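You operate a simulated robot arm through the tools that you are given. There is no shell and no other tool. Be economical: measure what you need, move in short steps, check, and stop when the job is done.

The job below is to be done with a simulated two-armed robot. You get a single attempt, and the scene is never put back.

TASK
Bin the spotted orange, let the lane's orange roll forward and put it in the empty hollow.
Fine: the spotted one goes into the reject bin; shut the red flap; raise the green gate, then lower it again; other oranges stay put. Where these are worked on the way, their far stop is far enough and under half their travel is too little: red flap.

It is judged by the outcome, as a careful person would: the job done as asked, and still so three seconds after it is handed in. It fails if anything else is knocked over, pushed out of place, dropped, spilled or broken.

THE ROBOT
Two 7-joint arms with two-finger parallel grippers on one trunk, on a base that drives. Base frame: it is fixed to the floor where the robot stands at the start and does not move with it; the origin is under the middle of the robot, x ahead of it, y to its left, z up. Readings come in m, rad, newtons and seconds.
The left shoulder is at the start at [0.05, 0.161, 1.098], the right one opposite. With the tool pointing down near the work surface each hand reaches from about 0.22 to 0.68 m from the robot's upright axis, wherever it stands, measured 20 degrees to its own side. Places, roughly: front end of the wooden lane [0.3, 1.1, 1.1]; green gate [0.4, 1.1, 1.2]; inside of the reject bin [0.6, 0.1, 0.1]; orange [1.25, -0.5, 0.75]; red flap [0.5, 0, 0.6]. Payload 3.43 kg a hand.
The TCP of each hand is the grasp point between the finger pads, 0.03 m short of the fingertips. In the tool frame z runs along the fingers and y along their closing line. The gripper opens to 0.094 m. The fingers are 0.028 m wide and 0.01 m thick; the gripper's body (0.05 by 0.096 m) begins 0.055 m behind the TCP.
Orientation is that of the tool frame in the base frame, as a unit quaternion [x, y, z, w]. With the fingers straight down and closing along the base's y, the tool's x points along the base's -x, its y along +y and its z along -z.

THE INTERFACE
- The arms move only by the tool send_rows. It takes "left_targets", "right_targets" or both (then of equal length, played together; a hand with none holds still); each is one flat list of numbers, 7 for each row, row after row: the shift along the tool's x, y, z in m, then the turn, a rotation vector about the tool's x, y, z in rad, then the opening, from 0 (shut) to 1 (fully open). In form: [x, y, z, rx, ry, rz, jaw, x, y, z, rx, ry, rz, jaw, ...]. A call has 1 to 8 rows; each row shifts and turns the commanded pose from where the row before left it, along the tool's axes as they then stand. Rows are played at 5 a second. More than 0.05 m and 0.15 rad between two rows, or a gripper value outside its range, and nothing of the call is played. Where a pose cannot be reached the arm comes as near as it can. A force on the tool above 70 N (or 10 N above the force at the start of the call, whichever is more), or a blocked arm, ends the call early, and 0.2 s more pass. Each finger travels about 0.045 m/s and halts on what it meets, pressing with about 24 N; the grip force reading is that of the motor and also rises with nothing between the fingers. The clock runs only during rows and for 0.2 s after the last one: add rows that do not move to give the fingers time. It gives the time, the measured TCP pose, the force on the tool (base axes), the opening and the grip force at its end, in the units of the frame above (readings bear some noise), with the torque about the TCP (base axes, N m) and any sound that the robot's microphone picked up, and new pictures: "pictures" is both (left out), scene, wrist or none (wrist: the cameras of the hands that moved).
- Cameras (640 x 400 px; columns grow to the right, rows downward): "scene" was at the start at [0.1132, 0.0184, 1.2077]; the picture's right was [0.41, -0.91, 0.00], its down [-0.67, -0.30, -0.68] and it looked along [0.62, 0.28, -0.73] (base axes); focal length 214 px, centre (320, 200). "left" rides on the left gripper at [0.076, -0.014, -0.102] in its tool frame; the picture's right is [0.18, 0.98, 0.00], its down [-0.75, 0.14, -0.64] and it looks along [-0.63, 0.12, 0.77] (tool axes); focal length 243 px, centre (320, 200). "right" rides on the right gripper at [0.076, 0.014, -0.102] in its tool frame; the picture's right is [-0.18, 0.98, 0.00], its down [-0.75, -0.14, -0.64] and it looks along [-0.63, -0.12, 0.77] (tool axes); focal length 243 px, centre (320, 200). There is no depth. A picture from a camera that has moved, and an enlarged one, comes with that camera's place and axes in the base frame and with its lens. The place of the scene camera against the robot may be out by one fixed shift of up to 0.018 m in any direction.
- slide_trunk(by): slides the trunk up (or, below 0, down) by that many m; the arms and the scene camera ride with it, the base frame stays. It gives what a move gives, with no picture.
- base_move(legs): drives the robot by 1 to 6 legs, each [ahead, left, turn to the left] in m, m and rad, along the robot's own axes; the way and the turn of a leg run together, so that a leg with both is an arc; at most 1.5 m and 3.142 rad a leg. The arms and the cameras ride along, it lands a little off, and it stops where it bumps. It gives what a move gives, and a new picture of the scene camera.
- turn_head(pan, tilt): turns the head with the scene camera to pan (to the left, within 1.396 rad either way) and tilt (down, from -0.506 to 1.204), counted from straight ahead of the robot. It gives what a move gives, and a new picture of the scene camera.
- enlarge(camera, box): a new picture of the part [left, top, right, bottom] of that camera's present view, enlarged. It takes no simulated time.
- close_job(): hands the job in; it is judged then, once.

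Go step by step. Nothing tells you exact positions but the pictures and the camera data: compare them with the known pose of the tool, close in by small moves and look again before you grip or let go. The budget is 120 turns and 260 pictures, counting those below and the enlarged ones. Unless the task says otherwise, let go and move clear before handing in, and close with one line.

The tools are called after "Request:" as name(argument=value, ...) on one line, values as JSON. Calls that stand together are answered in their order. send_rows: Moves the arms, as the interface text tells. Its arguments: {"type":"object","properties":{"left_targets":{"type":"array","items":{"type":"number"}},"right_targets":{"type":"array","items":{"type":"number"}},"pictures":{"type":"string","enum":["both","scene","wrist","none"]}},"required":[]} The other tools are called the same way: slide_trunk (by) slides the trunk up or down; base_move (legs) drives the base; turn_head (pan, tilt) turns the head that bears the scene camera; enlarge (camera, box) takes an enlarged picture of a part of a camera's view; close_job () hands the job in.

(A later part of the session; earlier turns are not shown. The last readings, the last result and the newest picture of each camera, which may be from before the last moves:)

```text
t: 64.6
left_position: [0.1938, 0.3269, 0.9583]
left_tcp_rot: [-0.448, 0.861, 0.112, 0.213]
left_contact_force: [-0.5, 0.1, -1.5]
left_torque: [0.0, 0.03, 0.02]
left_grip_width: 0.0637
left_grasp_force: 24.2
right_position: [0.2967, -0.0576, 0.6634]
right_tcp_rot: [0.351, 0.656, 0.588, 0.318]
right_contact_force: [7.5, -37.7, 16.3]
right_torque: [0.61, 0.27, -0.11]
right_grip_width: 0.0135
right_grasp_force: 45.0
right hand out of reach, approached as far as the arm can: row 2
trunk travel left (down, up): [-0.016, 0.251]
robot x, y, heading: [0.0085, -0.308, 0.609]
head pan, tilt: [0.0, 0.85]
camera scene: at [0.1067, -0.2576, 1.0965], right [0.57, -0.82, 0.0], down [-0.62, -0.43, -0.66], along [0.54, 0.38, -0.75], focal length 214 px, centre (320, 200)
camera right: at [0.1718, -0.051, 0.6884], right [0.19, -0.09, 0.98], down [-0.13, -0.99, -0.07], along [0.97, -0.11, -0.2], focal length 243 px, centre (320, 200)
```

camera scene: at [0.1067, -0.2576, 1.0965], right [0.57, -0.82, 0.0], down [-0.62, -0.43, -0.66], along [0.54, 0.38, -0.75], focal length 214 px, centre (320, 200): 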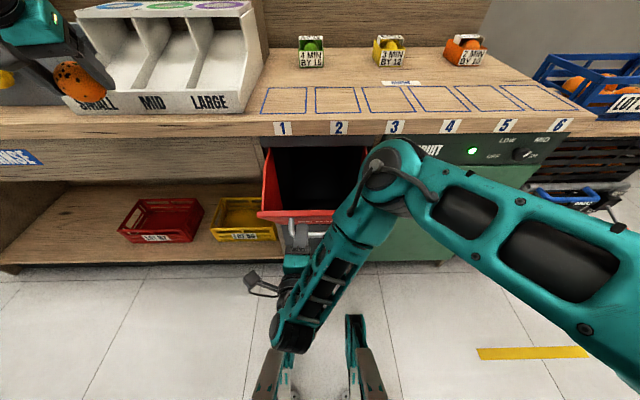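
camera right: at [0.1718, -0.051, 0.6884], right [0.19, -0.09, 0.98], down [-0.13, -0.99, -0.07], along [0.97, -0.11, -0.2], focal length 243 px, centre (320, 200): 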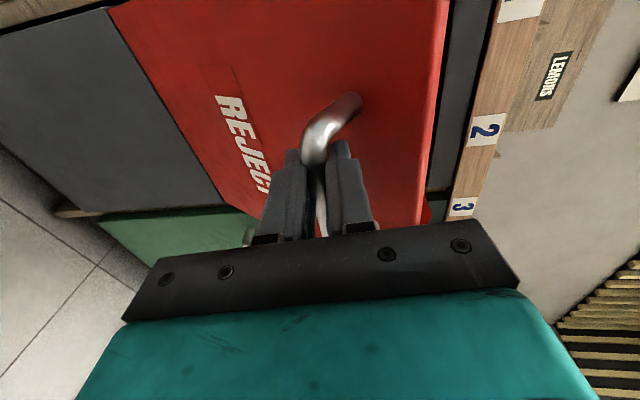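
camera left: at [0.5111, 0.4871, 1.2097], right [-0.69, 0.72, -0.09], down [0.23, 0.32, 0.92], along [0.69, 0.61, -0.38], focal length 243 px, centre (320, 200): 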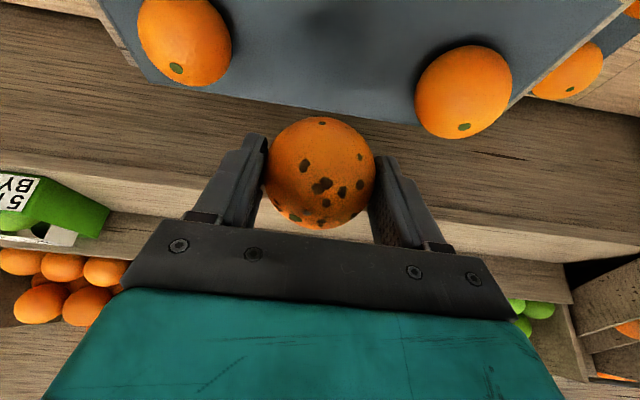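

The flap is wide open. I keep holding it and swing the left hand with the spotted orange over the opening.

Request:
send_rows(left_targets=[0, 0, -0.01, 0.055, 0, 0.103, 0.4, 0, 0, -0.01, 0.055, 0, 0.103, 0.4, 0, 0, 0, 0.055, 0, 0.103, 0.4, 0.005, -0.04, 0, 0, 0, 0, 0.4, 0.005, -0.045, 0, 0, 0, 0, 0.4, 0.005, -0.045, 0, 0, 0, 0, 0.4, 0.002, -0.045, 0, 0, 0, 0, 0.4], pictures="none")

Request:
send_rows(left_targets=[0, -0.045, 0, 0, 0, 0, 0.4, 0, -0.045, 0, 0, 0, 0, 0.4, 0, -0.045, 0, 0, 0, 0, 0.4], pictures="both")

```text
t: 66.2
left_position: [0.2753, 0.1687, 0.9691]
left_tcp_rot: [-0.292, 0.926, 0.073, 0.23]
left_contact_force: [0.7, 0.1, -1.4]
left_torque: [-0.03, 0.0, -0.02]
left_grip_width: 0.064
left_grasp_force: 23.9
right_position: [0.2981, -0.0587, 0.6617]
right_tcp_rot: [0.35, 0.657, 0.588, 0.317]
right_contact_force: [8.8, -36.8, 13.9]
right_torque: [0.6, 0.27, 0.09]
right_grip_width: 0.0134
right_grasp_force: 44.6
trunk travel left (down, up): [-0.016, 0.251]
robot x, y, heading: [0.0063, -0.3042, 0.607]
head pan, tilt: [0.0, 0.85]
```

```text
t: 67.0
left_position: [0.3532, 0.0599, 0.9683]
left_tcp_rot: [-0.294, 0.925, 0.075, 0.23]
left_contact_force: [-1.2, 0.0, -0.4]
left_torque: [0.02, 0.04, 0.03]
left_grip_width: 0.064
left_grasp_force: 23.6
right_position: [0.2981, -0.0559, 0.6629]
right_tcp_rot: [0.351, 0.657, 0.588, 0.317]
right_contact_force: [6.7, -29.1, 10.2]
right_torque: [0.34, 0.02, -1.0]
right_grip_width: 0.0135
right_grasp_force: 44.5
trunk travel left (down, up): [-0.016, 0.251]
robot x, y, heading: [0.0092, -0.3111, 0.607]
head pan, tilt: [0.0, 0.85]
camera scene: at [0.1069, -0.2572, 1.0965], right [0.57, -0.82, 0.0], down [-0.62, -0.43, -0.66], along [0.54, 0.38, -0.75], focal length 214 px, centre (320, 200)
camera left: at [0.2664, -0.0201, 1.0229], right [-0.7, 0.71, -0.08], down [0.22, 0.32, 0.92], along [0.68, 0.63, -0.38], focal length 243 px, centre (320, 200)
```

scene: 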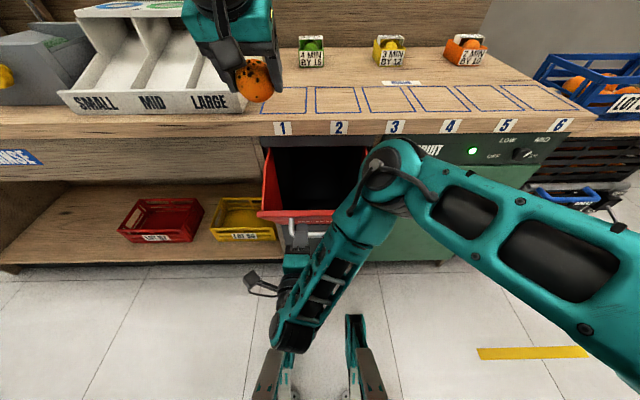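
left: 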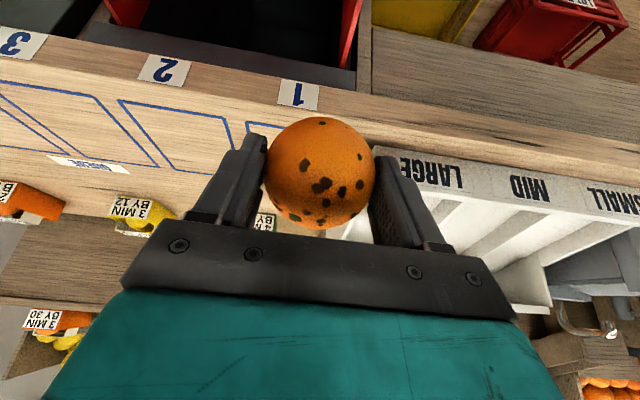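

Request:
send_rows(left_targets=[0, -0.032, 0, 0, 0, 0, 0.4, 0, -0.032, 0, 0, 0, 0, 0.4, 0, -0.032, 0, 0, 0, 0, 0.4, 0.0176, 0, 0.033, 0, 0, 0, 0.4, 0.0176, 0, 0.033, 0, 0, 0, 0.4], pictures="both")

```text
t: 68.2
left_position: [0.3489, 0.0522, 0.8919]
left_tcp_rot: [-0.292, 0.926, 0.072, 0.23]
left_contact_force: [0.3, -1.2, -2.1]
left_torque: [-0.04, 0.03, 0.01]
left_grip_width: 0.0638
left_grasp_force: 24.2
left hand out of reach, approached as far as the arm can: row 1, 2, 3
right_position: [0.2983, -0.0566, 0.6632]
right_tcp_rot: [0.35, 0.657, 0.588, 0.316]
right_contact_force: [8.0, -30.7, 12.6]
right_torque: [0.45, 0.19, -0.51]
right_grip_width: 0.0138
right_grasp_force: 44.7
trunk travel left (down, up): [-0.016, 0.251]
robot x, y, heading: [0.009, -0.3081, 0.609]
head pan, tilt: [0.0, 0.85]
camera scene: at [0.1067, -0.2572, 1.0964], right [0.57, -0.82, 0.0], down [-0.62, -0.43, -0.66], along [0.54, 0.38, -0.75], focal length 214 px, centre (320, 200)
camera left: at [0.2618, -0.0268, 0.9467], right [-0.7, 0.71, -0.09], down [0.22, 0.33, 0.92], along [0.68, 0.62, -0.38], focal length 243 px, centre (320, 200)
```

scene: 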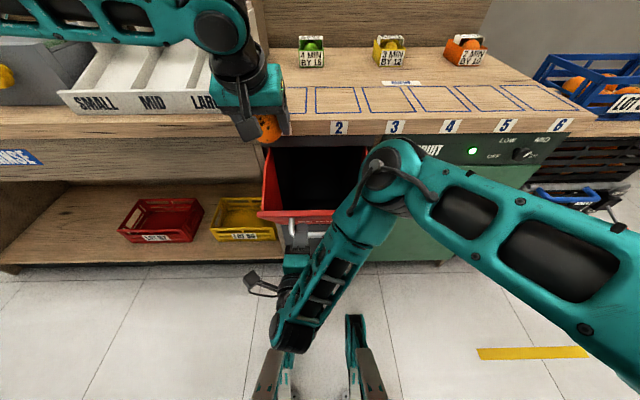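
left: 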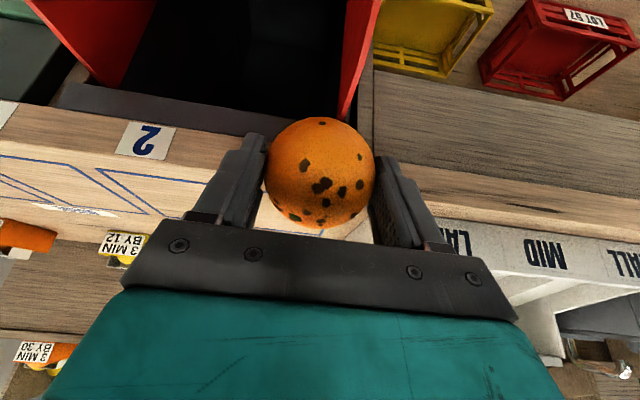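

The left hand has reached its sideways limit, so I need to shift the base. I'll check whether the flap stays open when I let go of the handle.

Request:
send_rows(right_targets=[0, 0, 0, 0, 0, 0, 0.15, 0, 0, 0, 0, 0, 0, 0.4, 0, 0, 0, 0, 0, 0, 0.5, 0, 0, 0, 0, 0, 0, 0.5], pictures="both")

```text
t: 69.2
left_position: [0.3479, 0.0521, 0.8919]
left_tcp_rot: [-0.292, 0.926, 0.072, 0.229]
left_contact_force: [-0.3, -0.1, -1.5]
left_torque: [0.0, 0.0, -0.01]
left_grip_width: 0.0637
left_grasp_force: 23.6
right_position: [0.296, -0.0552, 0.6609]
right_tcp_rot: [0.35, 0.66, 0.587, 0.312]
right_contact_force: [-2.3, 0.4, -0.2]
right_torque: [-0.02, -0.05, 0.09]
right_grip_width: 0.0465
right_grasp_force: 0.1
trunk travel left (down, up): [-0.016, 0.251]
robot x, y, heading: [0.0087, -0.3069, 0.607]
head pan, tilt: [0.0, 0.85]
camera scene: at [0.1067, -0.255, 1.0962], right [0.57, -0.82, 0.0], down [-0.62, -0.43, -0.66], along [0.54, 0.38, -0.75], focal length 214 px, centre (320, 200)
camera right: at [0.1701, -0.0487, 0.6878], right [0.2, -0.09, 0.98], down [-0.12, -0.99, -0.06], along [0.97, -0.1, -0.2], focal length 243 px, centre (320, 200)
```

scene: 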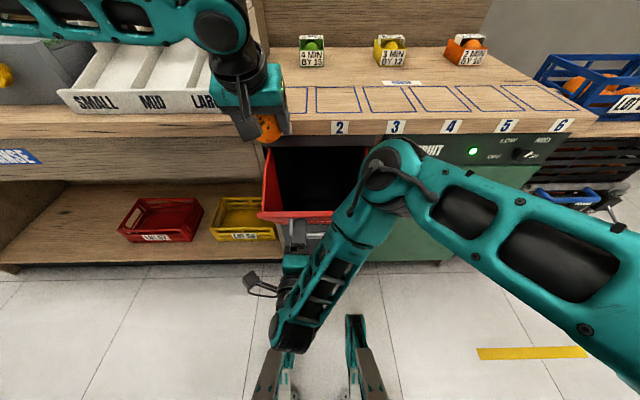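
right: 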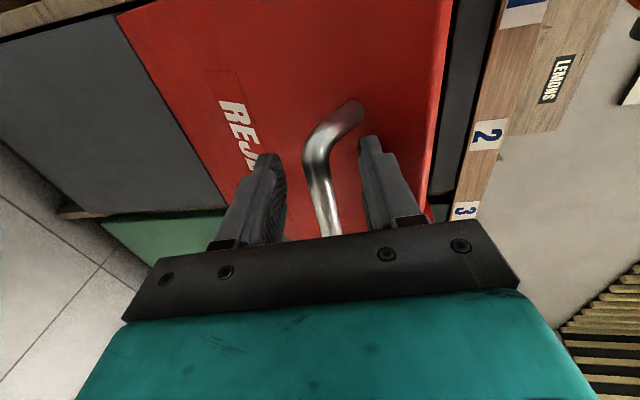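

The flap stays open. I'll withdraw the right hand, clear the left hand's excess command, and shift the base right.

Request:
send_rows(right_targets=[0, 0, -0.03, 0, 0, 0, 0.5, 0, 0, -0.03, 0, 0, 0, 0.5, 0, 0, -0.03, 0, 0, 0, 0.5, 0, 0, -0.01, 0, 0, 0, 0.3], left_targets=[0, 0.03, 0, 0, 0, 0, 0.4, 0, 0.03, 0, 0, 0, 0, 0.4, 0, 0.03, 0, 0, 0, 0, 0.4, 0, 0, 0, 0, 0, 0, 0.4], pictures="none")

Request:
base_move(legs=[[0.0, -0.1, 0]])

Request:
enlarge(camera="left", box=[0, 0, 640, 400])

```text
t: 70.2
left_position: [0.2975, 0.1269, 0.8911]
left_tcp_rot: [-0.293, 0.926, 0.072, 0.229]
left_contact_force: [0.4, 0.3, -1.9]
left_torque: [-0.01, -0.03, -0.03]
left_grip_width: 0.0639
left_grasp_force: 23.6
right_position: [0.2822, -0.0589, 0.6606]
right_tcp_rot: [0.348, 0.659, 0.589, 0.312]
right_contact_force: [-6.1, -7.3, 9.6]
right_torque: [0.68, -0.36, 0.18]
right_grip_width: 0.033
right_grasp_force: 14.7
right hand out of reach, approached as far as the arm can: row 1, 2, 3, 4
trunk travel left (down, up): [-0.016, 0.251]
robot x, y, heading: [0.0087, -0.309, 0.609]
head pan, tilt: [0.0, 0.85]
```

```text
t: 71.4
left_position: [0.3553, 0.045, 0.8912]
left_tcp_rot: [-0.291, 0.926, 0.071, 0.229]
left_contact_force: [-0.5, -0.5, -1.2]
left_torque: [0.0, 0.0, 0.03]
left_grip_width: 0.0637
left_grasp_force: 23.9
right_position: [0.3391, -0.1397, 0.6605]
right_tcp_rot: [0.349, 0.659, 0.588, 0.314]
right_contact_force: [-4.6, -10.8, 9.1]
right_torque: [0.24, -0.5, -0.35]
right_grip_width: 0.0326
right_grasp_force: 3.8
trunk travel left (down, up): [-0.016, 0.251]
robot x, y, heading: [0.0667, -0.3891, 0.607]
head pan, tilt: [0.0, 0.85]
camera scene: at [0.1629, -0.3374, 1.0965], right [0.57, -0.82, 0.0], down [-0.62, -0.43, -0.66], along [0.54, 0.38, -0.75], focal length 214 px, centre (320, 200)
```

scene: 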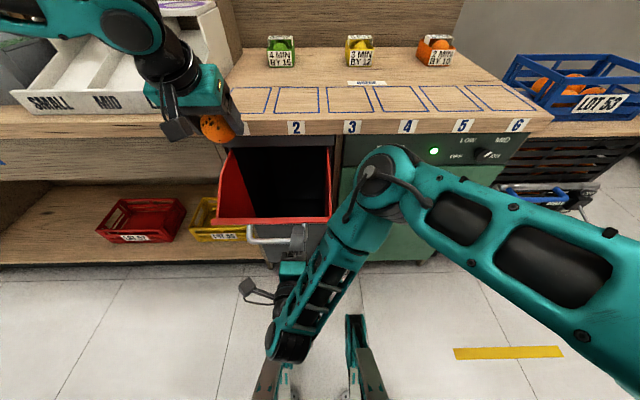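

```text
1.00 times, centred on (320, 200) of left
camera zoom: at [0.2677, -0.0335, 0.9461], right [-0.7, 0.71, -0.09], down [0.22, 0.33, 0.92], along [0.68, 0.62, -0.38], focal length 243 px, centre (320, 200)
```

zoom: 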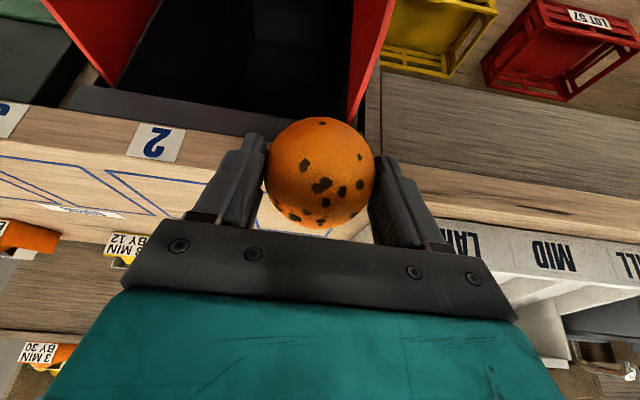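

The right arm can't fold back further, so its fingers are still around the bar. I'll open it and back the base away instead, then re-extend the left hand.

Request:
send_rows(right_targets=[0, 0, 0, 0, 0, 0, 0.6, 0, 0, 0, 0, 0, 0, 0.6], pictures="wrist")

Request:
base_move(legs=[[-0.12, 0, 0]])

```text
t: 72.0
left_position: [0.3555, 0.045, 0.8896]
left_tcp_rot: [-0.291, 0.926, 0.071, 0.229]
left_contact_force: [1.1, -0.9, -1.1]
left_torque: [0.01, 0.04, -0.01]
left_grip_width: 0.0637
left_grasp_force: 24.5
right_position: [0.3403, -0.1402, 0.6592]
right_tcp_rot: [0.349, 0.659, 0.587, 0.314]
right_contact_force: [-0.1, -0.5, -1.6]
right_torque: [-0.03, 0.02, 0.01]
right_grip_width: 0.0552
right_grasp_force: 0.0
trunk travel left (down, up): [-0.016, 0.251]
robot x, y, heading: [0.0679, -0.3891, 0.607]
head pan, tilt: [0.0, 0.85]
camera right: at [0.2143, -0.1338, 0.6854], right [0.19, -0.09, 0.98], down [-0.12, -0.99, -0.06], along [0.97, -0.11, -0.2], focal length 243 px, centre (320, 200)
```

right: 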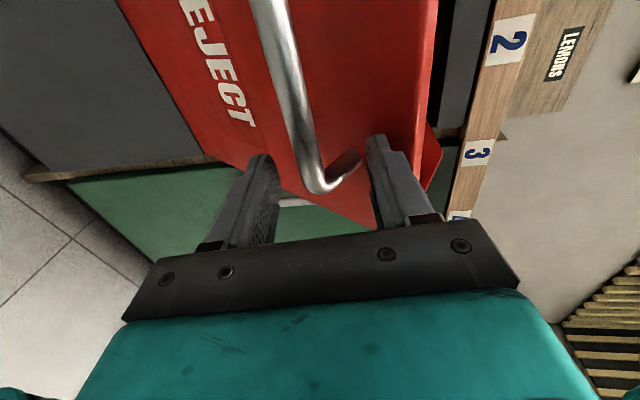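

```text
t: 73.2
left_position: [0.2585, -0.0225, 0.8902]
left_tcp_rot: [-0.291, 0.926, 0.071, 0.229]
left_contact_force: [-0.8, 0.4, -1.5]
left_torque: [-0.04, 0.03, -0.02]
left_grip_width: 0.0639
left_grasp_force: 24.0
right_position: [0.2418, -0.2078, 0.6604]
right_tcp_rot: [0.349, 0.659, 0.588, 0.314]
right_contact_force: [0.5, -0.2, 0.1]
right_torque: [-0.01, 0.0, 0.02]
right_grip_width: 0.0561
right_grasp_force: 0.0
trunk travel left (down, up): [-0.016, 0.251]
robot x, y, heading: [-0.032, -0.457, 0.606]
head pan, tilt: [0.0, 0.85]
camera scene: at [0.0654, -0.4047, 1.0962], right [0.57, -0.82, 0.0], down [-0.62, -0.43, -0.66], along [0.54, 0.38, -0.75], focal length 214 px, centre (320, 200)
```

scene: 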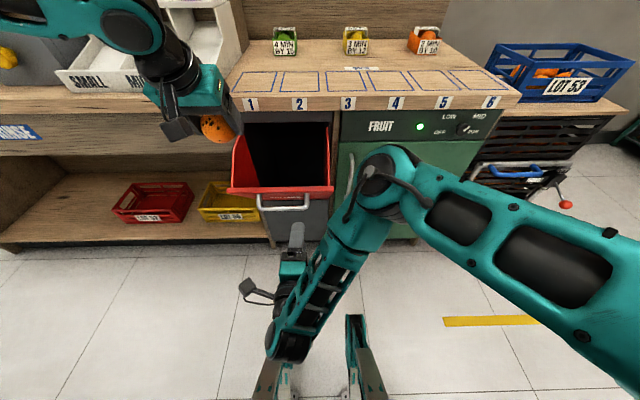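

The hand is free and the flap stays open. Now I move the left hand over the opening.

Request:
send_rows(left_targets=[-0.029, -0.035, 0.0153, 0, 0, 0, 0.4, -0.029, -0.035, 0.0153, 0, 0, 0, 0.4, -0.029, -0.035, 0.0153, 0, 0, 0, 0.4], pictures="both")

```text
t: 74.0
left_position: [0.3431, -0.0342, 0.8957]
left_tcp_rot: [-0.292, 0.926, 0.071, 0.229]
left_contact_force: [-0.8, 0.8, -2.1]
left_torque: [-0.02, -0.02, -0.01]
left_grip_width: 0.0639
left_grasp_force: 23.8
left hand out of reach, approached as far as the arm can: row 2, 3
right_position: [0.2421, -0.2082, 0.6593]
right_tcp_rot: [0.348, 0.66, 0.588, 0.314]
right_contact_force: [-0.2, 0.6, -0.2]
right_torque: [-0.03, 0.0, 0.04]
right_grip_width: 0.0564
right_grasp_force: 0.1
trunk travel left (down, up): [-0.016, 0.251]
robot x, y, heading: [-0.0324, -0.4558, 0.606]
head pan, tilt: [0.0, 0.85]
camera scene: at [0.0655, -0.4045, 1.0961], right [0.57, -0.82, 0.0], down [-0.62, -0.43, -0.66], along [0.54, 0.38, -0.75], focal length 214 px, centre (320, 200)
camera left: at [0.256, -0.1118, 0.9501], right [-0.7, 0.71, -0.09], down [0.22, 0.33, 0.92], along [0.68, 0.62, -0.39], focal length 243 px, centre (320, 200)
```

scene: 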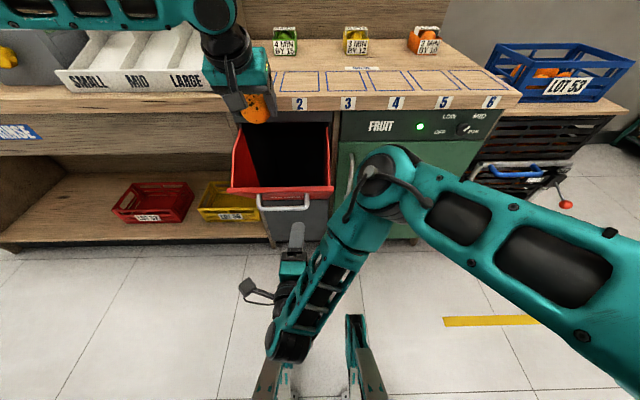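
left: 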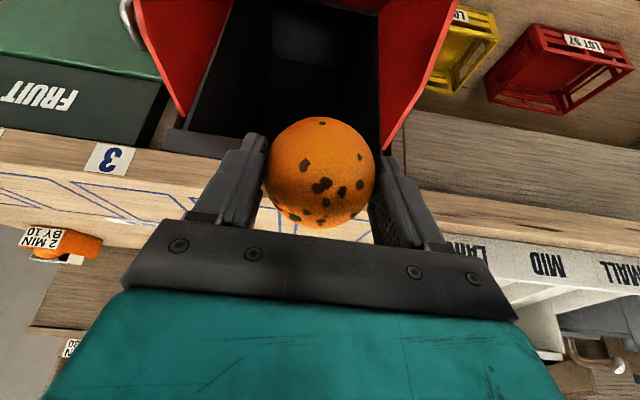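

Request:
base_move(legs=[[0.045, -0.025, 0]])

Request:
send_rows(left_targets=[0.0125, 0, 0.0235, 0, 0, 0, 0.4, 0.0125, 0, 0.0235, 0, 0, 0, 0.4, 0.0125, 0, 0.0235, 0, 0, 0, 0.4], pictures="both")

```text
t: 75.0
left_position: [0.3942, -0.0305, 0.8954]
left_tcp_rot: [-0.291, 0.926, 0.071, 0.23]
left_contact_force: [-0.5, 0.1, -1.3]
left_torque: [-0.01, 0.03, 0.0]
left_grip_width: 0.0638
left_grasp_force: 23.5
right_position: [0.2932, -0.2042, 0.6589]
right_tcp_rot: [0.348, 0.659, 0.588, 0.315]
right_contact_force: [0.9, 0.1, -0.1]
right_torque: [0.03, 0.02, -0.03]
right_grip_width: 0.0561
right_grasp_force: 0.1
trunk travel left (down, up): [-0.016, 0.251]
robot x, y, heading: [0.0193, -0.4556, 0.605]
head pan, tilt: [0.0, 0.85]
camera scene: at [0.1163, -0.4001, 1.0962], right [0.57, -0.82, 0.0], down [-0.62, -0.43, -0.66], along [0.54, 0.38, -0.75], focal length 214 px, centre (320, 200)
```

scene: 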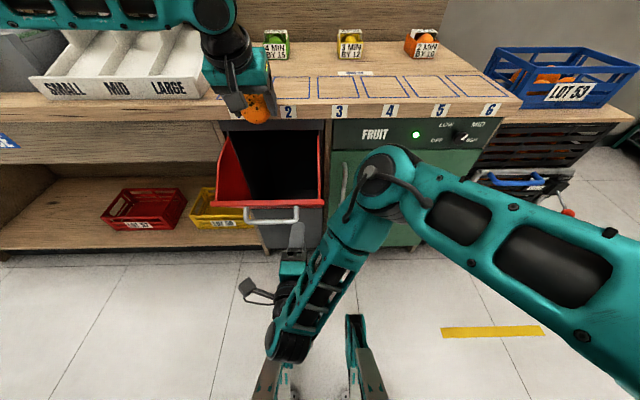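

```text
t: 75.8
left_position: [0.3789, -0.023, 0.8201]
left_tcp_rot: [-0.291, 0.926, 0.07, 0.23]
left_contact_force: [-1.0, 0.4, -1.4]
left_torque: [0.02, 0.03, -0.02]
left_grip_width: 0.0637
left_grasp_force: 23.8
left hand out of reach, approached as far as the arm can: row 1, 2, 3
right_position: [0.2926, -0.2036, 0.6595]
right_tcp_rot: [0.348, 0.66, 0.587, 0.315]
right_contact_force: [-0.3, 0.0, 0.3]
right_torque: [0.01, 0.01, -0.03]
right_grip_width: 0.0564
right_grasp_force: 0.0
trunk travel left (down, up): [-0.016, 0.251]
robot x, y, heading: [0.0188, -0.4531, 0.612]
head pan, tilt: [0.0, 0.85]
camera scene: at [0.1163, -0.4001, 1.0962], right [0.57, -0.82, 0.0], down [-0.62, -0.43, -0.66], along [0.54, 0.38, -0.75], focal length 214 px, centre (320, 200)
camera left: at [0.2917, -0.1021, 0.8743], right [-0.69, 0.71, -0.09], down [0.22, 0.33, 0.92], along [0.69, 0.62, -0.38], focal length 243 px, centre (320, 200)
```

scene: 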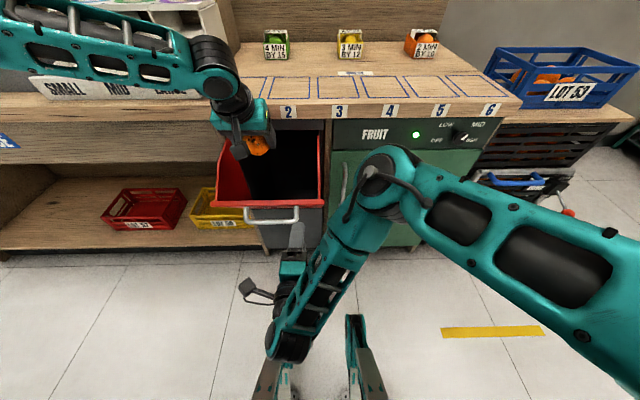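
left: 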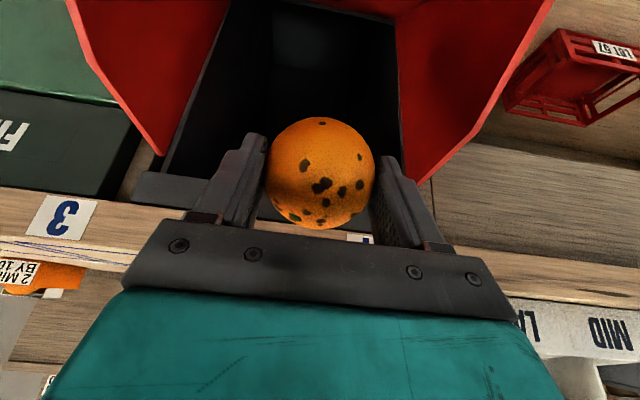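

The orange is centred over the chute mouth. Releasing.

Request:
send_rows(left_targets=[0, 0, 0, 0, 0, 0, 0.8, 0, 0, 0, 0, 0, 0, 0.8, 0, 0, 0, 0, 0, 0, 0.8, 0, 0, 0, 0, 0, 0, 0.8], pictures="both")

```text
t: 76.8
left_position: [0.3793, -0.0252, 0.8194]
left_tcp_rot: [-0.29, 0.926, 0.07, 0.231]
left_contact_force: [-0.1, -0.4, 0.9]
left_torque: [0.0, -0.02, 0.0]
left_grip_width: 0.0752
left_grasp_force: 0.0
right_position: [0.2926, -0.2029, 0.6607]
right_tcp_rot: [0.349, 0.659, 0.588, 0.314]
right_contact_force: [-0.7, -0.8, -0.2]
right_torque: [0.0, 0.01, 0.01]
right_grip_width: 0.0565
right_grasp_force: 0.1
trunk travel left (down, up): [-0.016, 0.251]
robot x, y, heading: [0.0172, -0.4533, 0.605]
head pan, tilt: [0.0, 0.85]
camera scene: at [0.1162, -0.4002, 1.0962], right [0.57, -0.82, 0.0], down [-0.62, -0.43, -0.66], along [0.54, 0.38, -0.75], focal length 214 px, centre (320, 200)
camera left: at [0.2917, -0.1022, 0.8746], right [-0.69, 0.71, -0.09], down [0.22, 0.33, 0.92], along [0.69, 0.62, -0.38], focal length 243 px, centre (320, 200)
```

scene: 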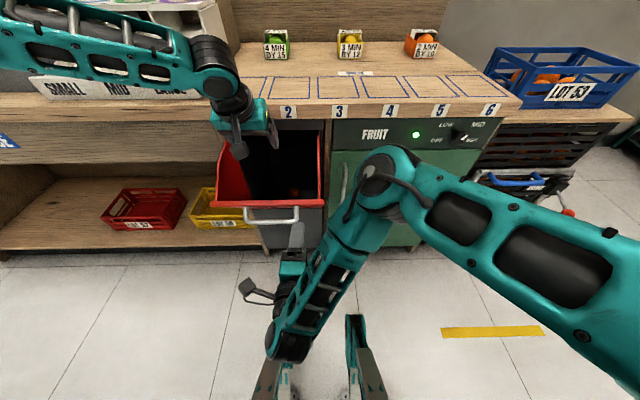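
left: 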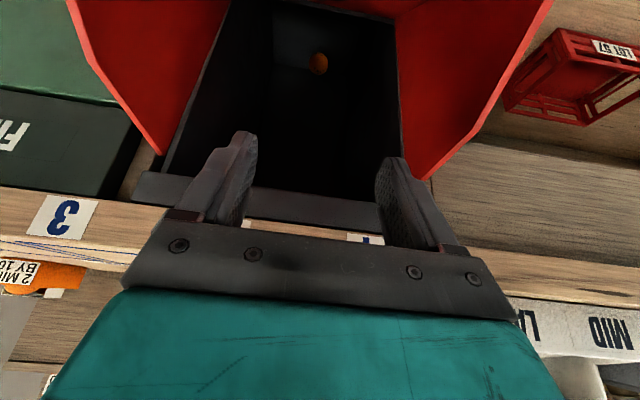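

The orange landed in the bin. I'll raise the left hand clear and close the right gripper. Then I'll push the flap shut with the right hand beside the handle by driving forward.

Request:
send_rows(left_targets=[-0.0176, 0, -0.033, 0, 0, 0, 0.8, -0.0176, 0, -0.033, 0, 0, 0, 0.8, -0.0176, 0, -0.033, 0, 0, 0, 0.8, -0.0176, 0, -0.033, 0, 0, 0, 0.8, 0.02, 0.03, -0.02, 0, 0, 0, 0.8], right_targets=[0, 0, 0, 0, 0, 0, 0, 0, 0, 0, 0, 0, 0, 0, 0, 0, 0, 0, 0, 0, 0, 0, 0, 0, 0, 0, 0, 0, 0, 0, 0, 0, 0, 0, 0], pictures="both")

```text
t: 78.0
left_position: [0.3387, -0.0153, 0.977]
left_tcp_rot: [-0.291, 0.926, 0.07, 0.23]
left_contact_force: [0.5, -0.4, 1.0]
left_torque: [-0.02, 0.0, 0.01]
left_grip_width: 0.0752
left_grasp_force: 0.0
right_position: [0.293, -0.2034, 0.659]
right_tcp_rot: [0.349, 0.659, 0.588, 0.314]
right_contact_force: [-0.1, -0.3, 0.3]
right_torque: [-0.01, -0.01, 0.03]
right_grip_width: 0.0
right_grasp_force: 24.0
trunk travel left (down, up): [-0.016, 0.251]
robot x, y, heading: [0.0178, -0.4521, 0.607]
head pan, tilt: [0.0, 0.85]
camera scene: at [0.1162, -0.4002, 1.0962], right [0.57, -0.82, 0.0], down [-0.62, -0.43, -0.66], along [0.54, 0.38, -0.75], focal length 214 px, centre (320, 200)
camera right: at [0.167, -0.1973, 0.6857], right [0.19, -0.09, 0.98], down [-0.12, -0.99, -0.07], along [0.97, -0.11, -0.2], focal length 243 px, centre (320, 200)
camera left: at [0.2526, -0.0935, 1.0324], right [-0.7, 0.71, -0.09], down [0.22, 0.33, 0.92], along [0.68, 0.62, -0.38], focal length 243 px, centre (320, 200)
```

scene: 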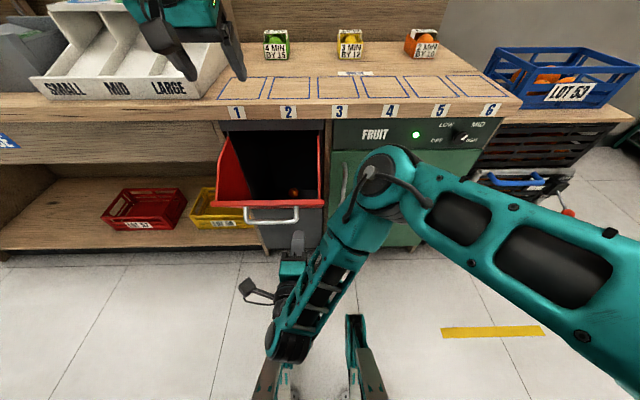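
right: 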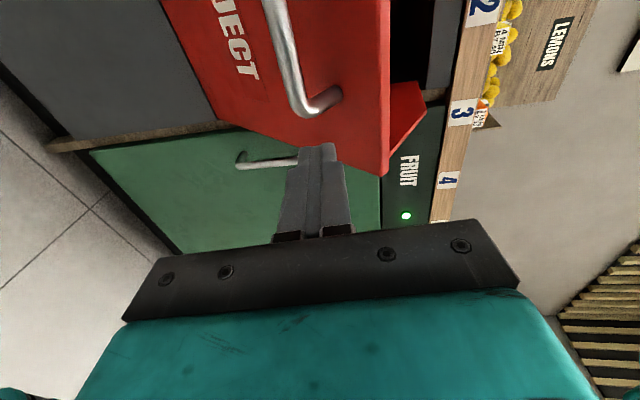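
left: 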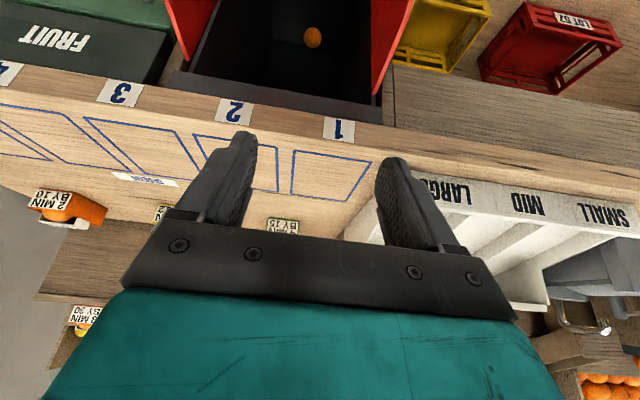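

Request:
base_move(legs=[[0, -0.038, 0], [0.13, 0, 0]])

Request:
enlarge(camera="right", box=[0, 0, 640, 400])

```text
t: 79.7
left_position: [0.4683, 0.0284, 0.9773]
left_tcp_rot: [-0.291, 0.926, 0.07, 0.229]
left_contact_force: [0.1, 0.9, 1.1]
left_torque: [0.02, 0.0, -0.01]
left_grip_width: 0.0752
left_grasp_force: 0.0
right_position: [0.4216, -0.1607, 0.6599]
right_tcp_rot: [0.349, 0.659, 0.587, 0.315]
right_contact_force: [0.6, -0.6, -1.0]
right_torque: [0.01, 0.04, -0.02]
right_grip_width: 0.0001
right_grasp_force: 23.7
trunk travel left (down, up): [-0.016, 0.251]
robot x, y, heading: [0.1444, -0.4111, 0.609]
head pan, tilt: [0.0, 0.85]
camera scene: at [0.2444, -0.3571, 1.0962], right [0.57, -0.82, 0.0], down [-0.62, -0.43, -0.66], along [0.54, 0.38, -0.75], focal length 214 px, centre (320, 200)
```

scene: 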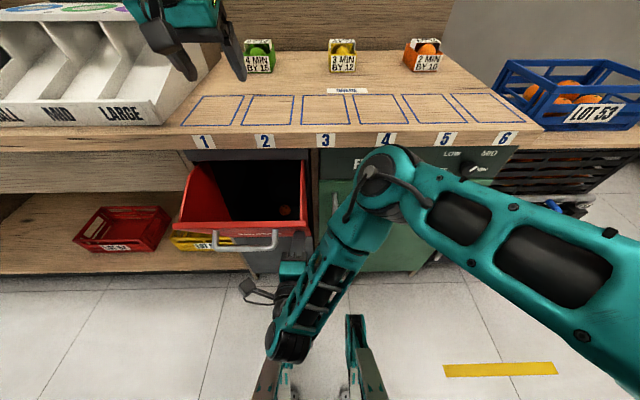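

```text
1.00 times, centred on (320, 200) of right
camera zoom: at [0.2952, -0.1542, 0.6856], right [0.19, -0.09, 0.98], down [-0.12, -0.99, -0.07], along [0.97, -0.1, -0.2], focal length 243 px, centre (320, 200)
```

zoom: 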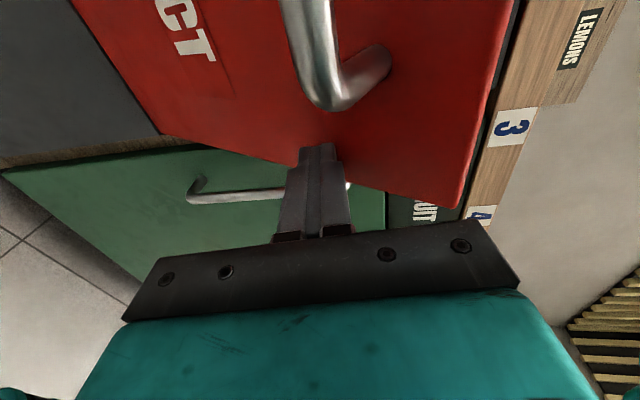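

Request:
send_rows(left_targets=[0.01, 0, -0.04, 0, 0, 0, 0.8, 0.01, 0, -0.04, 0, 0, 0, 0.8, 0.02, 0, -0.04, 0, 0, 0, 0.8], pictures="none")

Request:
base_move(legs=[[0.09, 0, 0]])

Request:
enlarge(camera="right", box=[0, 0, 640, 400])

```text
t: 80.5
left_position: [0.392, -0.0247, 1.0663]
left_tcp_rot: [-0.292, 0.926, 0.071, 0.229]
left_contact_force: [-0.1, -1.0, 0.6]
left_torque: [0.0, 0.01, 0.01]
left_grip_width: 0.0753
left_grasp_force: 0.0
right_position: [0.4201, -0.1611, 0.6597]
right_tcp_rot: [0.348, 0.659, 0.588, 0.315]
right_contact_force: [-2.9, -2.1, 1.5]
right_torque: [0.03, -0.06, 0.01]
right_grip_width: 0.0001
right_grasp_force: 23.3
trunk travel left (down, up): [-0.016, 0.251]
robot x, y, heading: [0.1486, -0.4106, 0.607]
head pan, tilt: [0.0, 0.85]
```

```text
t: 81.6
left_position: [0.467, 0.0276, 1.0647]
left_tcp_rot: [-0.292, 0.926, 0.071, 0.229]
left_contact_force: [0.5, 0.6, -0.3]
left_torque: [0.01, 0.03, 0.05]
left_grip_width: 0.0752
left_grasp_force: 0.0
right_position: [0.4959, -0.1091, 0.6587]
right_tcp_rot: [0.348, 0.659, 0.587, 0.314]
right_contact_force: [-0.8, 0.2, 0.6]
right_torque: [0.01, 0.04, 0.03]
right_grip_width: 0.0
right_grasp_force: 23.9
trunk travel left (down, up): [-0.016, 0.251]
robot x, y, heading: [0.2231, -0.3608, 0.609]
head pan, tilt: [0.0, 0.85]
camera scene: at [0.3189, -0.3054, 1.0962], right [0.57, -0.82, 0.0], down [-0.62, -0.43, -0.66], along [0.54, 0.38, -0.75], focal length 214 px, centre (320, 200)
```

scene: 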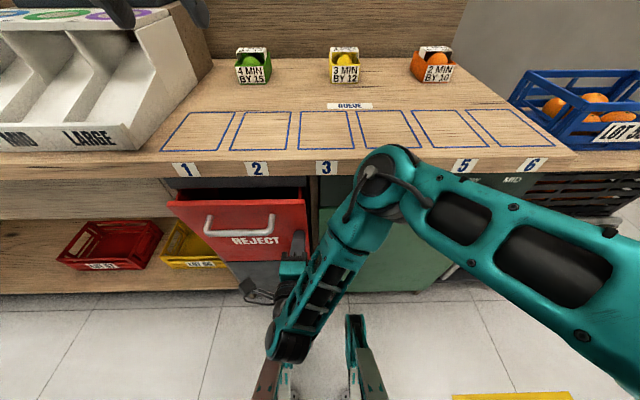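

```text
1.00 times, centred on (320, 200) of right
camera zoom: at [0.3699, -0.1025, 0.6855], right [0.19, -0.09, 0.98], down [-0.12, -0.99, -0.07], along [0.97, -0.11, -0.2], focal length 243 px, centre (320, 200)
```

zoom: 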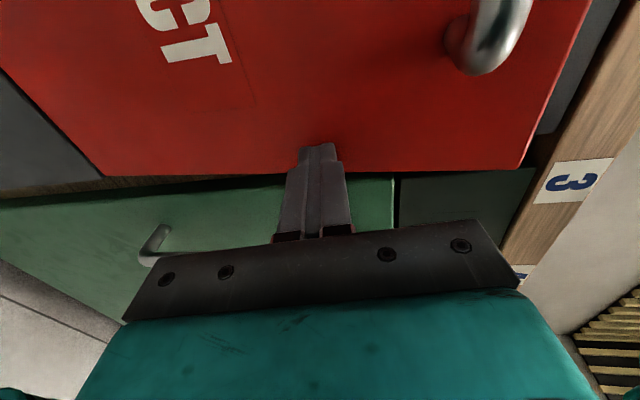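

Request:
base_move(legs=[[0.05, 0, 0]])

Request:
enlarge(camera="right", box=[0, 0, 640, 400])

```text
t: 82.6
left_position: [0.503, 0.0523, 1.0644]
left_tcp_rot: [-0.291, 0.926, 0.071, 0.229]
left_contact_force: [-0.6, 0.0, 0.0]
left_torque: [0.02, 0.0, -0.04]
left_grip_width: 0.075
left_grasp_force: 0.1
right_position: [0.5227, -0.0897, 0.6596]
right_tcp_rot: [0.349, 0.662, 0.585, 0.312]
right_contact_force: [-2.8, -5.4, 5.0]
right_torque: [0.13, -0.12, -0.02]
right_grip_width: 0.0
right_grasp_force: 24.1
trunk travel left (down, up): [-0.016, 0.251]
robot x, y, heading: [0.2591, -0.335, 0.606]
head pan, tilt: [0.0, 0.85]
stopped in leg 1: the force on the tool passed its limit (the readings are from after the stop); the commanded pose is now the measured one
camera scene: at [0.3538, -0.2818, 1.0962], right [0.57, -0.82, 0.0], down [-0.62, -0.43, -0.66], along [0.54, 0.38, -0.75], focal length 214 px, centre (320, 200)
```

scene: 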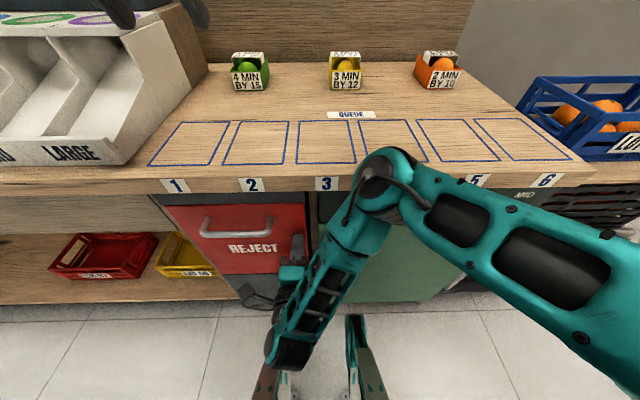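

```text
1.00 times, centred on (320, 200) of right
camera zoom: at [0.3972, -0.084, 0.686], right [0.2, -0.08, 0.98], down [-0.12, -0.99, -0.06], along [0.97, -0.1, -0.21], focal length 243 px, centre (320, 200)
```

zoom: 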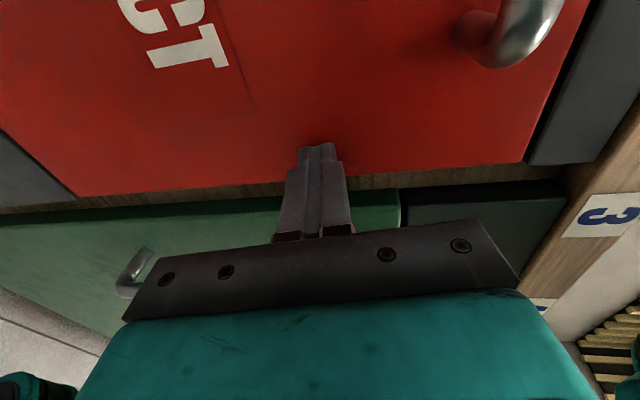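

The flap appears fully shut; I'll back away and verify.

Request:
base_move(legs=[[-0.3, 0, 0]])

Request:
enlarge(camera="scene", box=[220, 110, 380, 210])

Request:
enlarge(camera="right", box=[0, 0, 640, 400])

```text
t: 84.7
left_position: [0.2574, -0.1201, 1.0647]
left_tcp_rot: [-0.291, 0.926, 0.071, 0.228]
left_contact_force: [0.1, -0.8, 0.0]
left_torque: [-0.03, -0.03, 0.03]
left_grip_width: 0.0751
left_grasp_force: 0.1
right_position: [0.2776, -0.2591, 0.6588]
right_tcp_rot: [0.348, 0.662, 0.586, 0.312]
right_contact_force: [-1.2, 0.3, 0.2]
right_torque: [0.0, -0.01, 0.02]
right_grip_width: 0.0002
right_grasp_force: 23.3
trunk travel left (down, up): [-0.016, 0.251]
robot x, y, heading: [0.0175, -0.5073, 0.605]
head pan, tilt: [0.0, 0.85]
camera scene: at [0.1082, -0.4518, 1.0962], right [0.57, -0.82, 0.0], down [-0.62, -0.43, -0.66], along [0.54, 0.38, -0.75], focal length 214 px, centre (320, 200)
```

scene: 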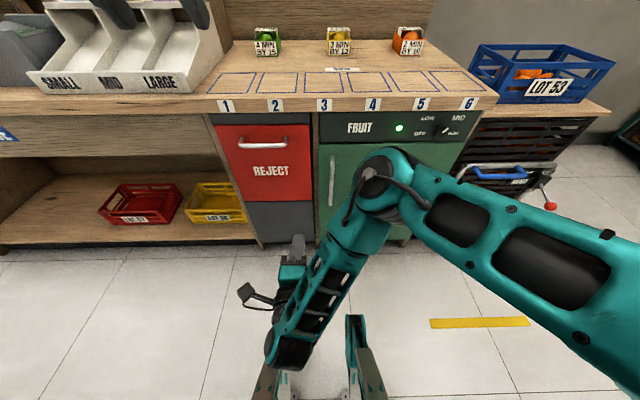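

```text
4.00 times, centred on (300, 160) of scene
camera zoom: at [0.1082, -0.4518, 1.0962], right [0.57, -0.82, 0.0], down [-0.62, -0.43, -0.66], along [0.54, 0.38, -0.75], focal length 858 px, centre (400, 360)
```

zoom: 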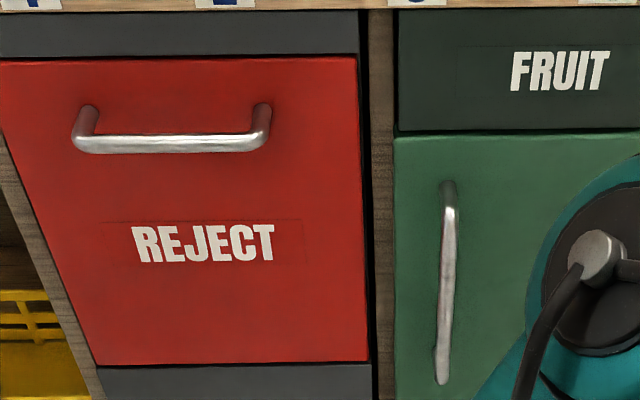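

```text
1.00 times, centred on (320, 200) of right
camera zoom: at [0.1518, -0.254, 0.6857], right [0.2, -0.08, 0.98], down [-0.12, -0.99, -0.06], along [0.97, -0.1, -0.21], focal length 243 px, centre (320, 200)
```

zoom: 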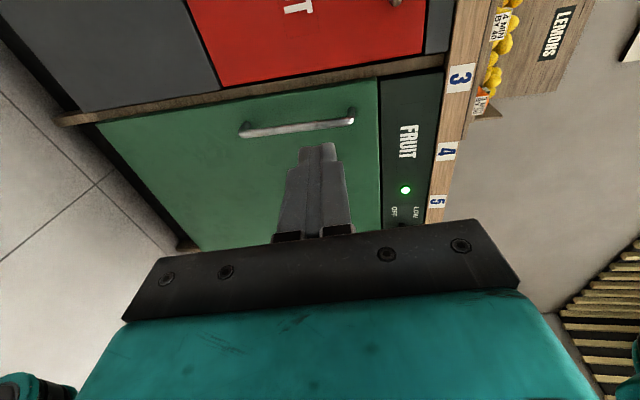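

The flap is shut flush. Now I'll raise the trunk and drive left to the lane for a close look at the gate.

Request:
slide_trunk(by=0.25)

Request:
base_move(legs=[[0, 0.95, 0]])

Request:
turn_head(pan=0.15, tilt=0.25)

Request:
enlarge(camera="scene", box=[220, 120, 420, 245])

```text
t: 87.2
left_position: [0.2586, -0.1182, 1.3157]
left_tcp_rot: [-0.291, 0.926, 0.071, 0.229]
left_contact_force: [-0.3, -0.8, -1.3]
left_torque: [0.0, -0.02, 0.03]
left_grip_width: 0.0752
left_grasp_force: 0.1
right_position: [0.2778, -0.2592, 0.9076]
right_tcp_rot: [0.349, 0.662, 0.586, 0.312]
right_contact_force: [0.3, -0.2, 0.7]
right_torque: [0.04, 0.02, 0.02]
right_grip_width: 0.0
right_grasp_force: 24.1
trunk travel left (down, up): [-0.266, 0.001]
robot x, y, heading: [0.0115, -0.5036, 0.606]
head pan, tilt: [0.0, 0.85]
```

```text
t: 92.2
left_position: [-0.2775, 0.6581, 1.3147]
left_tcp_rot: [-0.288, 0.927, 0.07, 0.23]
left_contact_force: [-0.3, 0.4, -0.3]
left_torque: [-0.01, 0.04, 0.02]
left_grip_width: 0.0754
left_grasp_force: 0.0
right_position: [-0.2583, 0.5166, 0.9088]
right_tcp_rot: [0.349, 0.662, 0.585, 0.313]
right_contact_force: [-0.5, -0.8, -0.1]
right_torque: [-0.02, 0.0, 0.0]
right_grip_width: 0.0
right_grasp_force: 24.0
trunk travel left (down, up): [-0.266, 0.001]
robot x, y, heading: [-0.523, 0.274, 0.604]
head pan, tilt: [0.0, 0.85]
camera scene: at [-0.428, 0.3257, 1.3462], right [0.57, -0.82, 0.0], down [-0.62, -0.43, -0.66], along [0.54, 0.37, -0.75], focal length 214 px, centre (320, 200)
```

scene: 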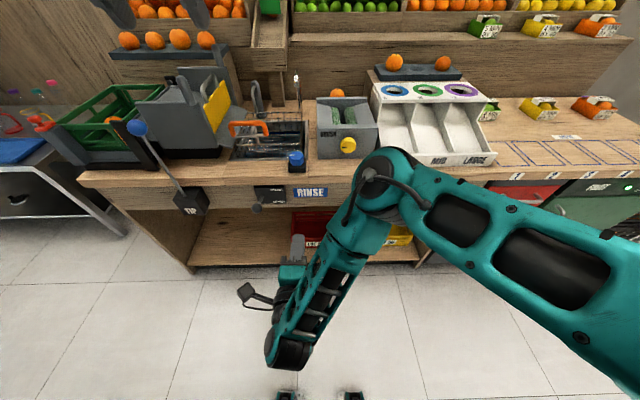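

```text
t: 93.2
left_position: [-0.2783, 0.6587, 1.3149]
left_tcp_rot: [-0.289, 0.927, 0.07, 0.229]
left_contact_force: [0.6, 0.3, 0.2]
left_torque: [0.06, -0.01, 0.01]
left_grip_width: 0.0749
left_grasp_force: 0.1
right_position: [-0.2574, 0.5157, 0.9086]
right_tcp_rot: [0.35, 0.662, 0.584, 0.314]
right_contact_force: [-0.4, -0.4, 0.7]
right_torque: [0.03, -0.01, 0.0]
right_grip_width: 0.0001
right_grasp_force: 24.0
trunk travel left (down, up): [-0.266, 0.001]
robot x, y, heading: [-0.5274, 0.2778, 0.601]
head pan, tilt: [0.15, 0.25]
camera scene: at [-0.424, 0.3451, 1.3992], right [0.68, -0.73, 0.0], down [-0.18, -0.17, -0.97], along [0.71, 0.66, -0.25], focal length 214 px, centre (320, 200)
```

scene: 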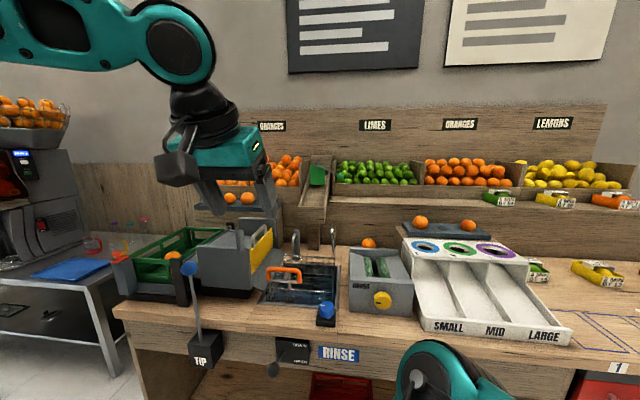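

```text
3.20 times, centred on (320, 182) of scene
camera zoom: at [-0.424, 0.3451, 1.3992], right [0.68, -0.73, 0.0], down [-0.18, -0.17, -0.97], along [0.71, 0.66, -0.25], focal length 686 px, centre (320, 256)
```

zoom: 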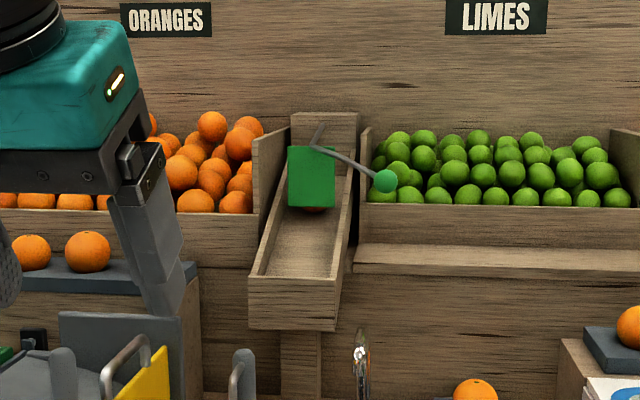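

The gate plate hangs at about (0.43, 1.16, 1.23), with a lever and knob reaching forward to about (0.37, 0.95, 1.25). The lane's front lip is near (0.24, 1.0, 1.12). I'll raise the right hand out of the way and approach.

Request:
send_rows(right_targets=[0, 0.045, 0, 0, 0, 0, 0, 0, 0.045, 0, 0, 0, 0, 0, 0, 0.045, 0, 0, 0, 0, 0, 0, 0.045, 0, 0, 0, 0, 0, 0, 0.045, 0, 0, 0, 0, 0], pictures="none")

Request:
base_move(legs=[[0.2, -0.1, 0], [0, 0, -0.36]])

Request:
turn_head(pan=0.75, tilt=0.25)

Request:
enlarge(camera="scene", box=[220, 100, 420, 225])

```text
t: 94.4
left_position: [-0.2771, 0.6574, 1.3145]
left_tcp_rot: [-0.29, 0.926, 0.071, 0.229]
left_contact_force: [-0.4, 0.7, 0.1]
left_torque: [0.01, 0.0, 0.02]
left_grip_width: 0.0751
left_grasp_force: 0.0
right_position: [-0.2277, 0.5372, 1.1316]
right_tcp_rot: [0.35, 0.661, 0.585, 0.313]
right_contact_force: [0.6, -0.3, 0.1]
right_torque: [0.03, 0.01, 0.02]
right_grip_width: 0.0
right_grasp_force: 24.4
right hand out of reach, approached as far as the arm can: row 1
trunk travel left (down, up): [-0.266, 0.001]
robot x, y, heading: [-0.5279, 0.2724, 0.602]
head pan, tilt: [0.15, 0.25]
```

```text
t: 97.2
left_position: [0.0648, 0.5779, 1.3155]
left_tcp_rot: [-0.119, 0.964, 0.029, 0.237]
left_contact_force: [0.1, 0.0, -0.4]
left_torque: [0.01, 0.01, -0.04]
left_grip_width: 0.0753
left_grasp_force: 0.1
right_position: [0.0687, 0.447, 1.1316]
right_tcp_rot: [0.462, 0.589, 0.519, 0.412]
right_contact_force: [-0.2, 1.2, 0.5]
right_torque: [-0.02, -0.01, -0.02]
right_grip_width: 0.0002
right_grasp_force: 23.8
trunk travel left (down, up): [-0.266, 0.001]
robot x, y, heading: [-0.3013, 0.3038, 0.243]
head pan, tilt: [0.15, 0.25]
camera scene: at [-0.1771, 0.3347, 1.3993], right [0.38, -0.92, 0.0], down [-0.23, -0.09, -0.97], along [0.9, 0.37, -0.25], focal length 214 px, centre (320, 200)
```

scene: 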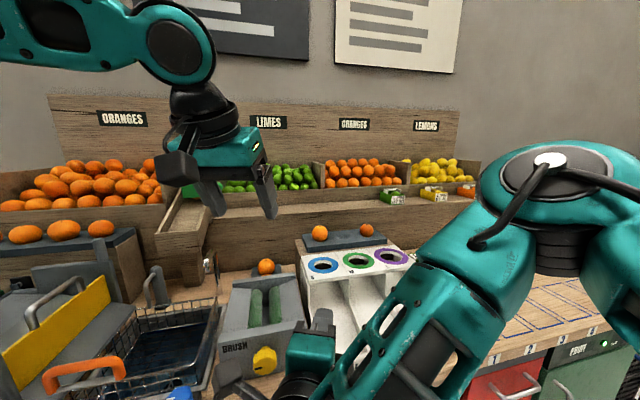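

```text
t: 98.2
left_position: [0.0634, 0.5769, 1.3149]
left_tcp_rot: [-0.119, 0.964, 0.028, 0.238]
left_contact_force: [0.0, 0.1, 0.7]
left_torque: [0.02, -0.01, -0.02]
left_grip_width: 0.0752
left_grasp_force: 0.1
right_position: [0.0695, 0.4464, 1.1325]
right_tcp_rot: [0.462, 0.588, 0.52, 0.413]
right_contact_force: [0.2, 0.2, -0.4]
right_torque: [0.0, 0.01, 0.0]
right_grip_width: 0.0
right_grasp_force: 23.4
trunk travel left (down, up): [-0.266, 0.001]
robot x, y, heading: [-0.3024, 0.305, 0.243]
head pan, tilt: [0.75, 0.25]
camera scene: at [-0.2124, 0.3774, 1.3993], right [0.84, -0.55, 0.0], down [-0.14, -0.21, -0.97], along [0.53, 0.81, -0.25], focal length 214 px, centre (320, 200)
```

scene: 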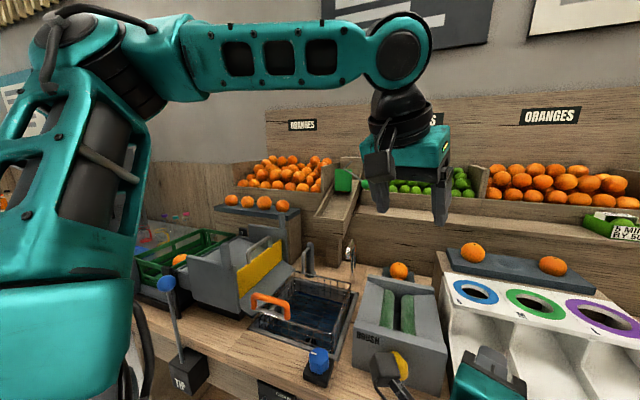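

```text
3.20 times, centred on (320, 162) of scene
camera zoom: at [-0.2124, 0.3774, 1.3993], right [0.84, -0.55, 0.0], down [-0.14, -0.21, -0.97], along [0.53, 0.81, -0.25], focal length 686 px, centre (320, 320)
```

zoom: 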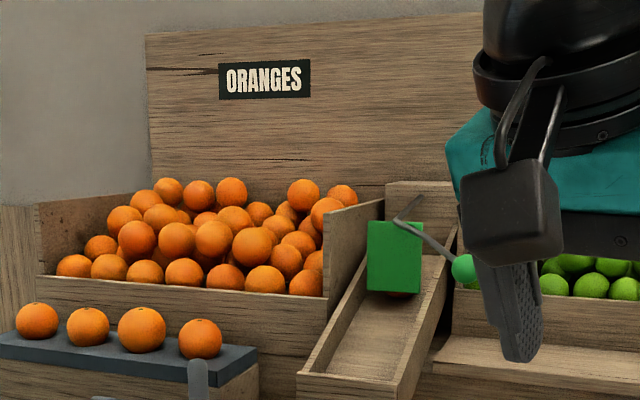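

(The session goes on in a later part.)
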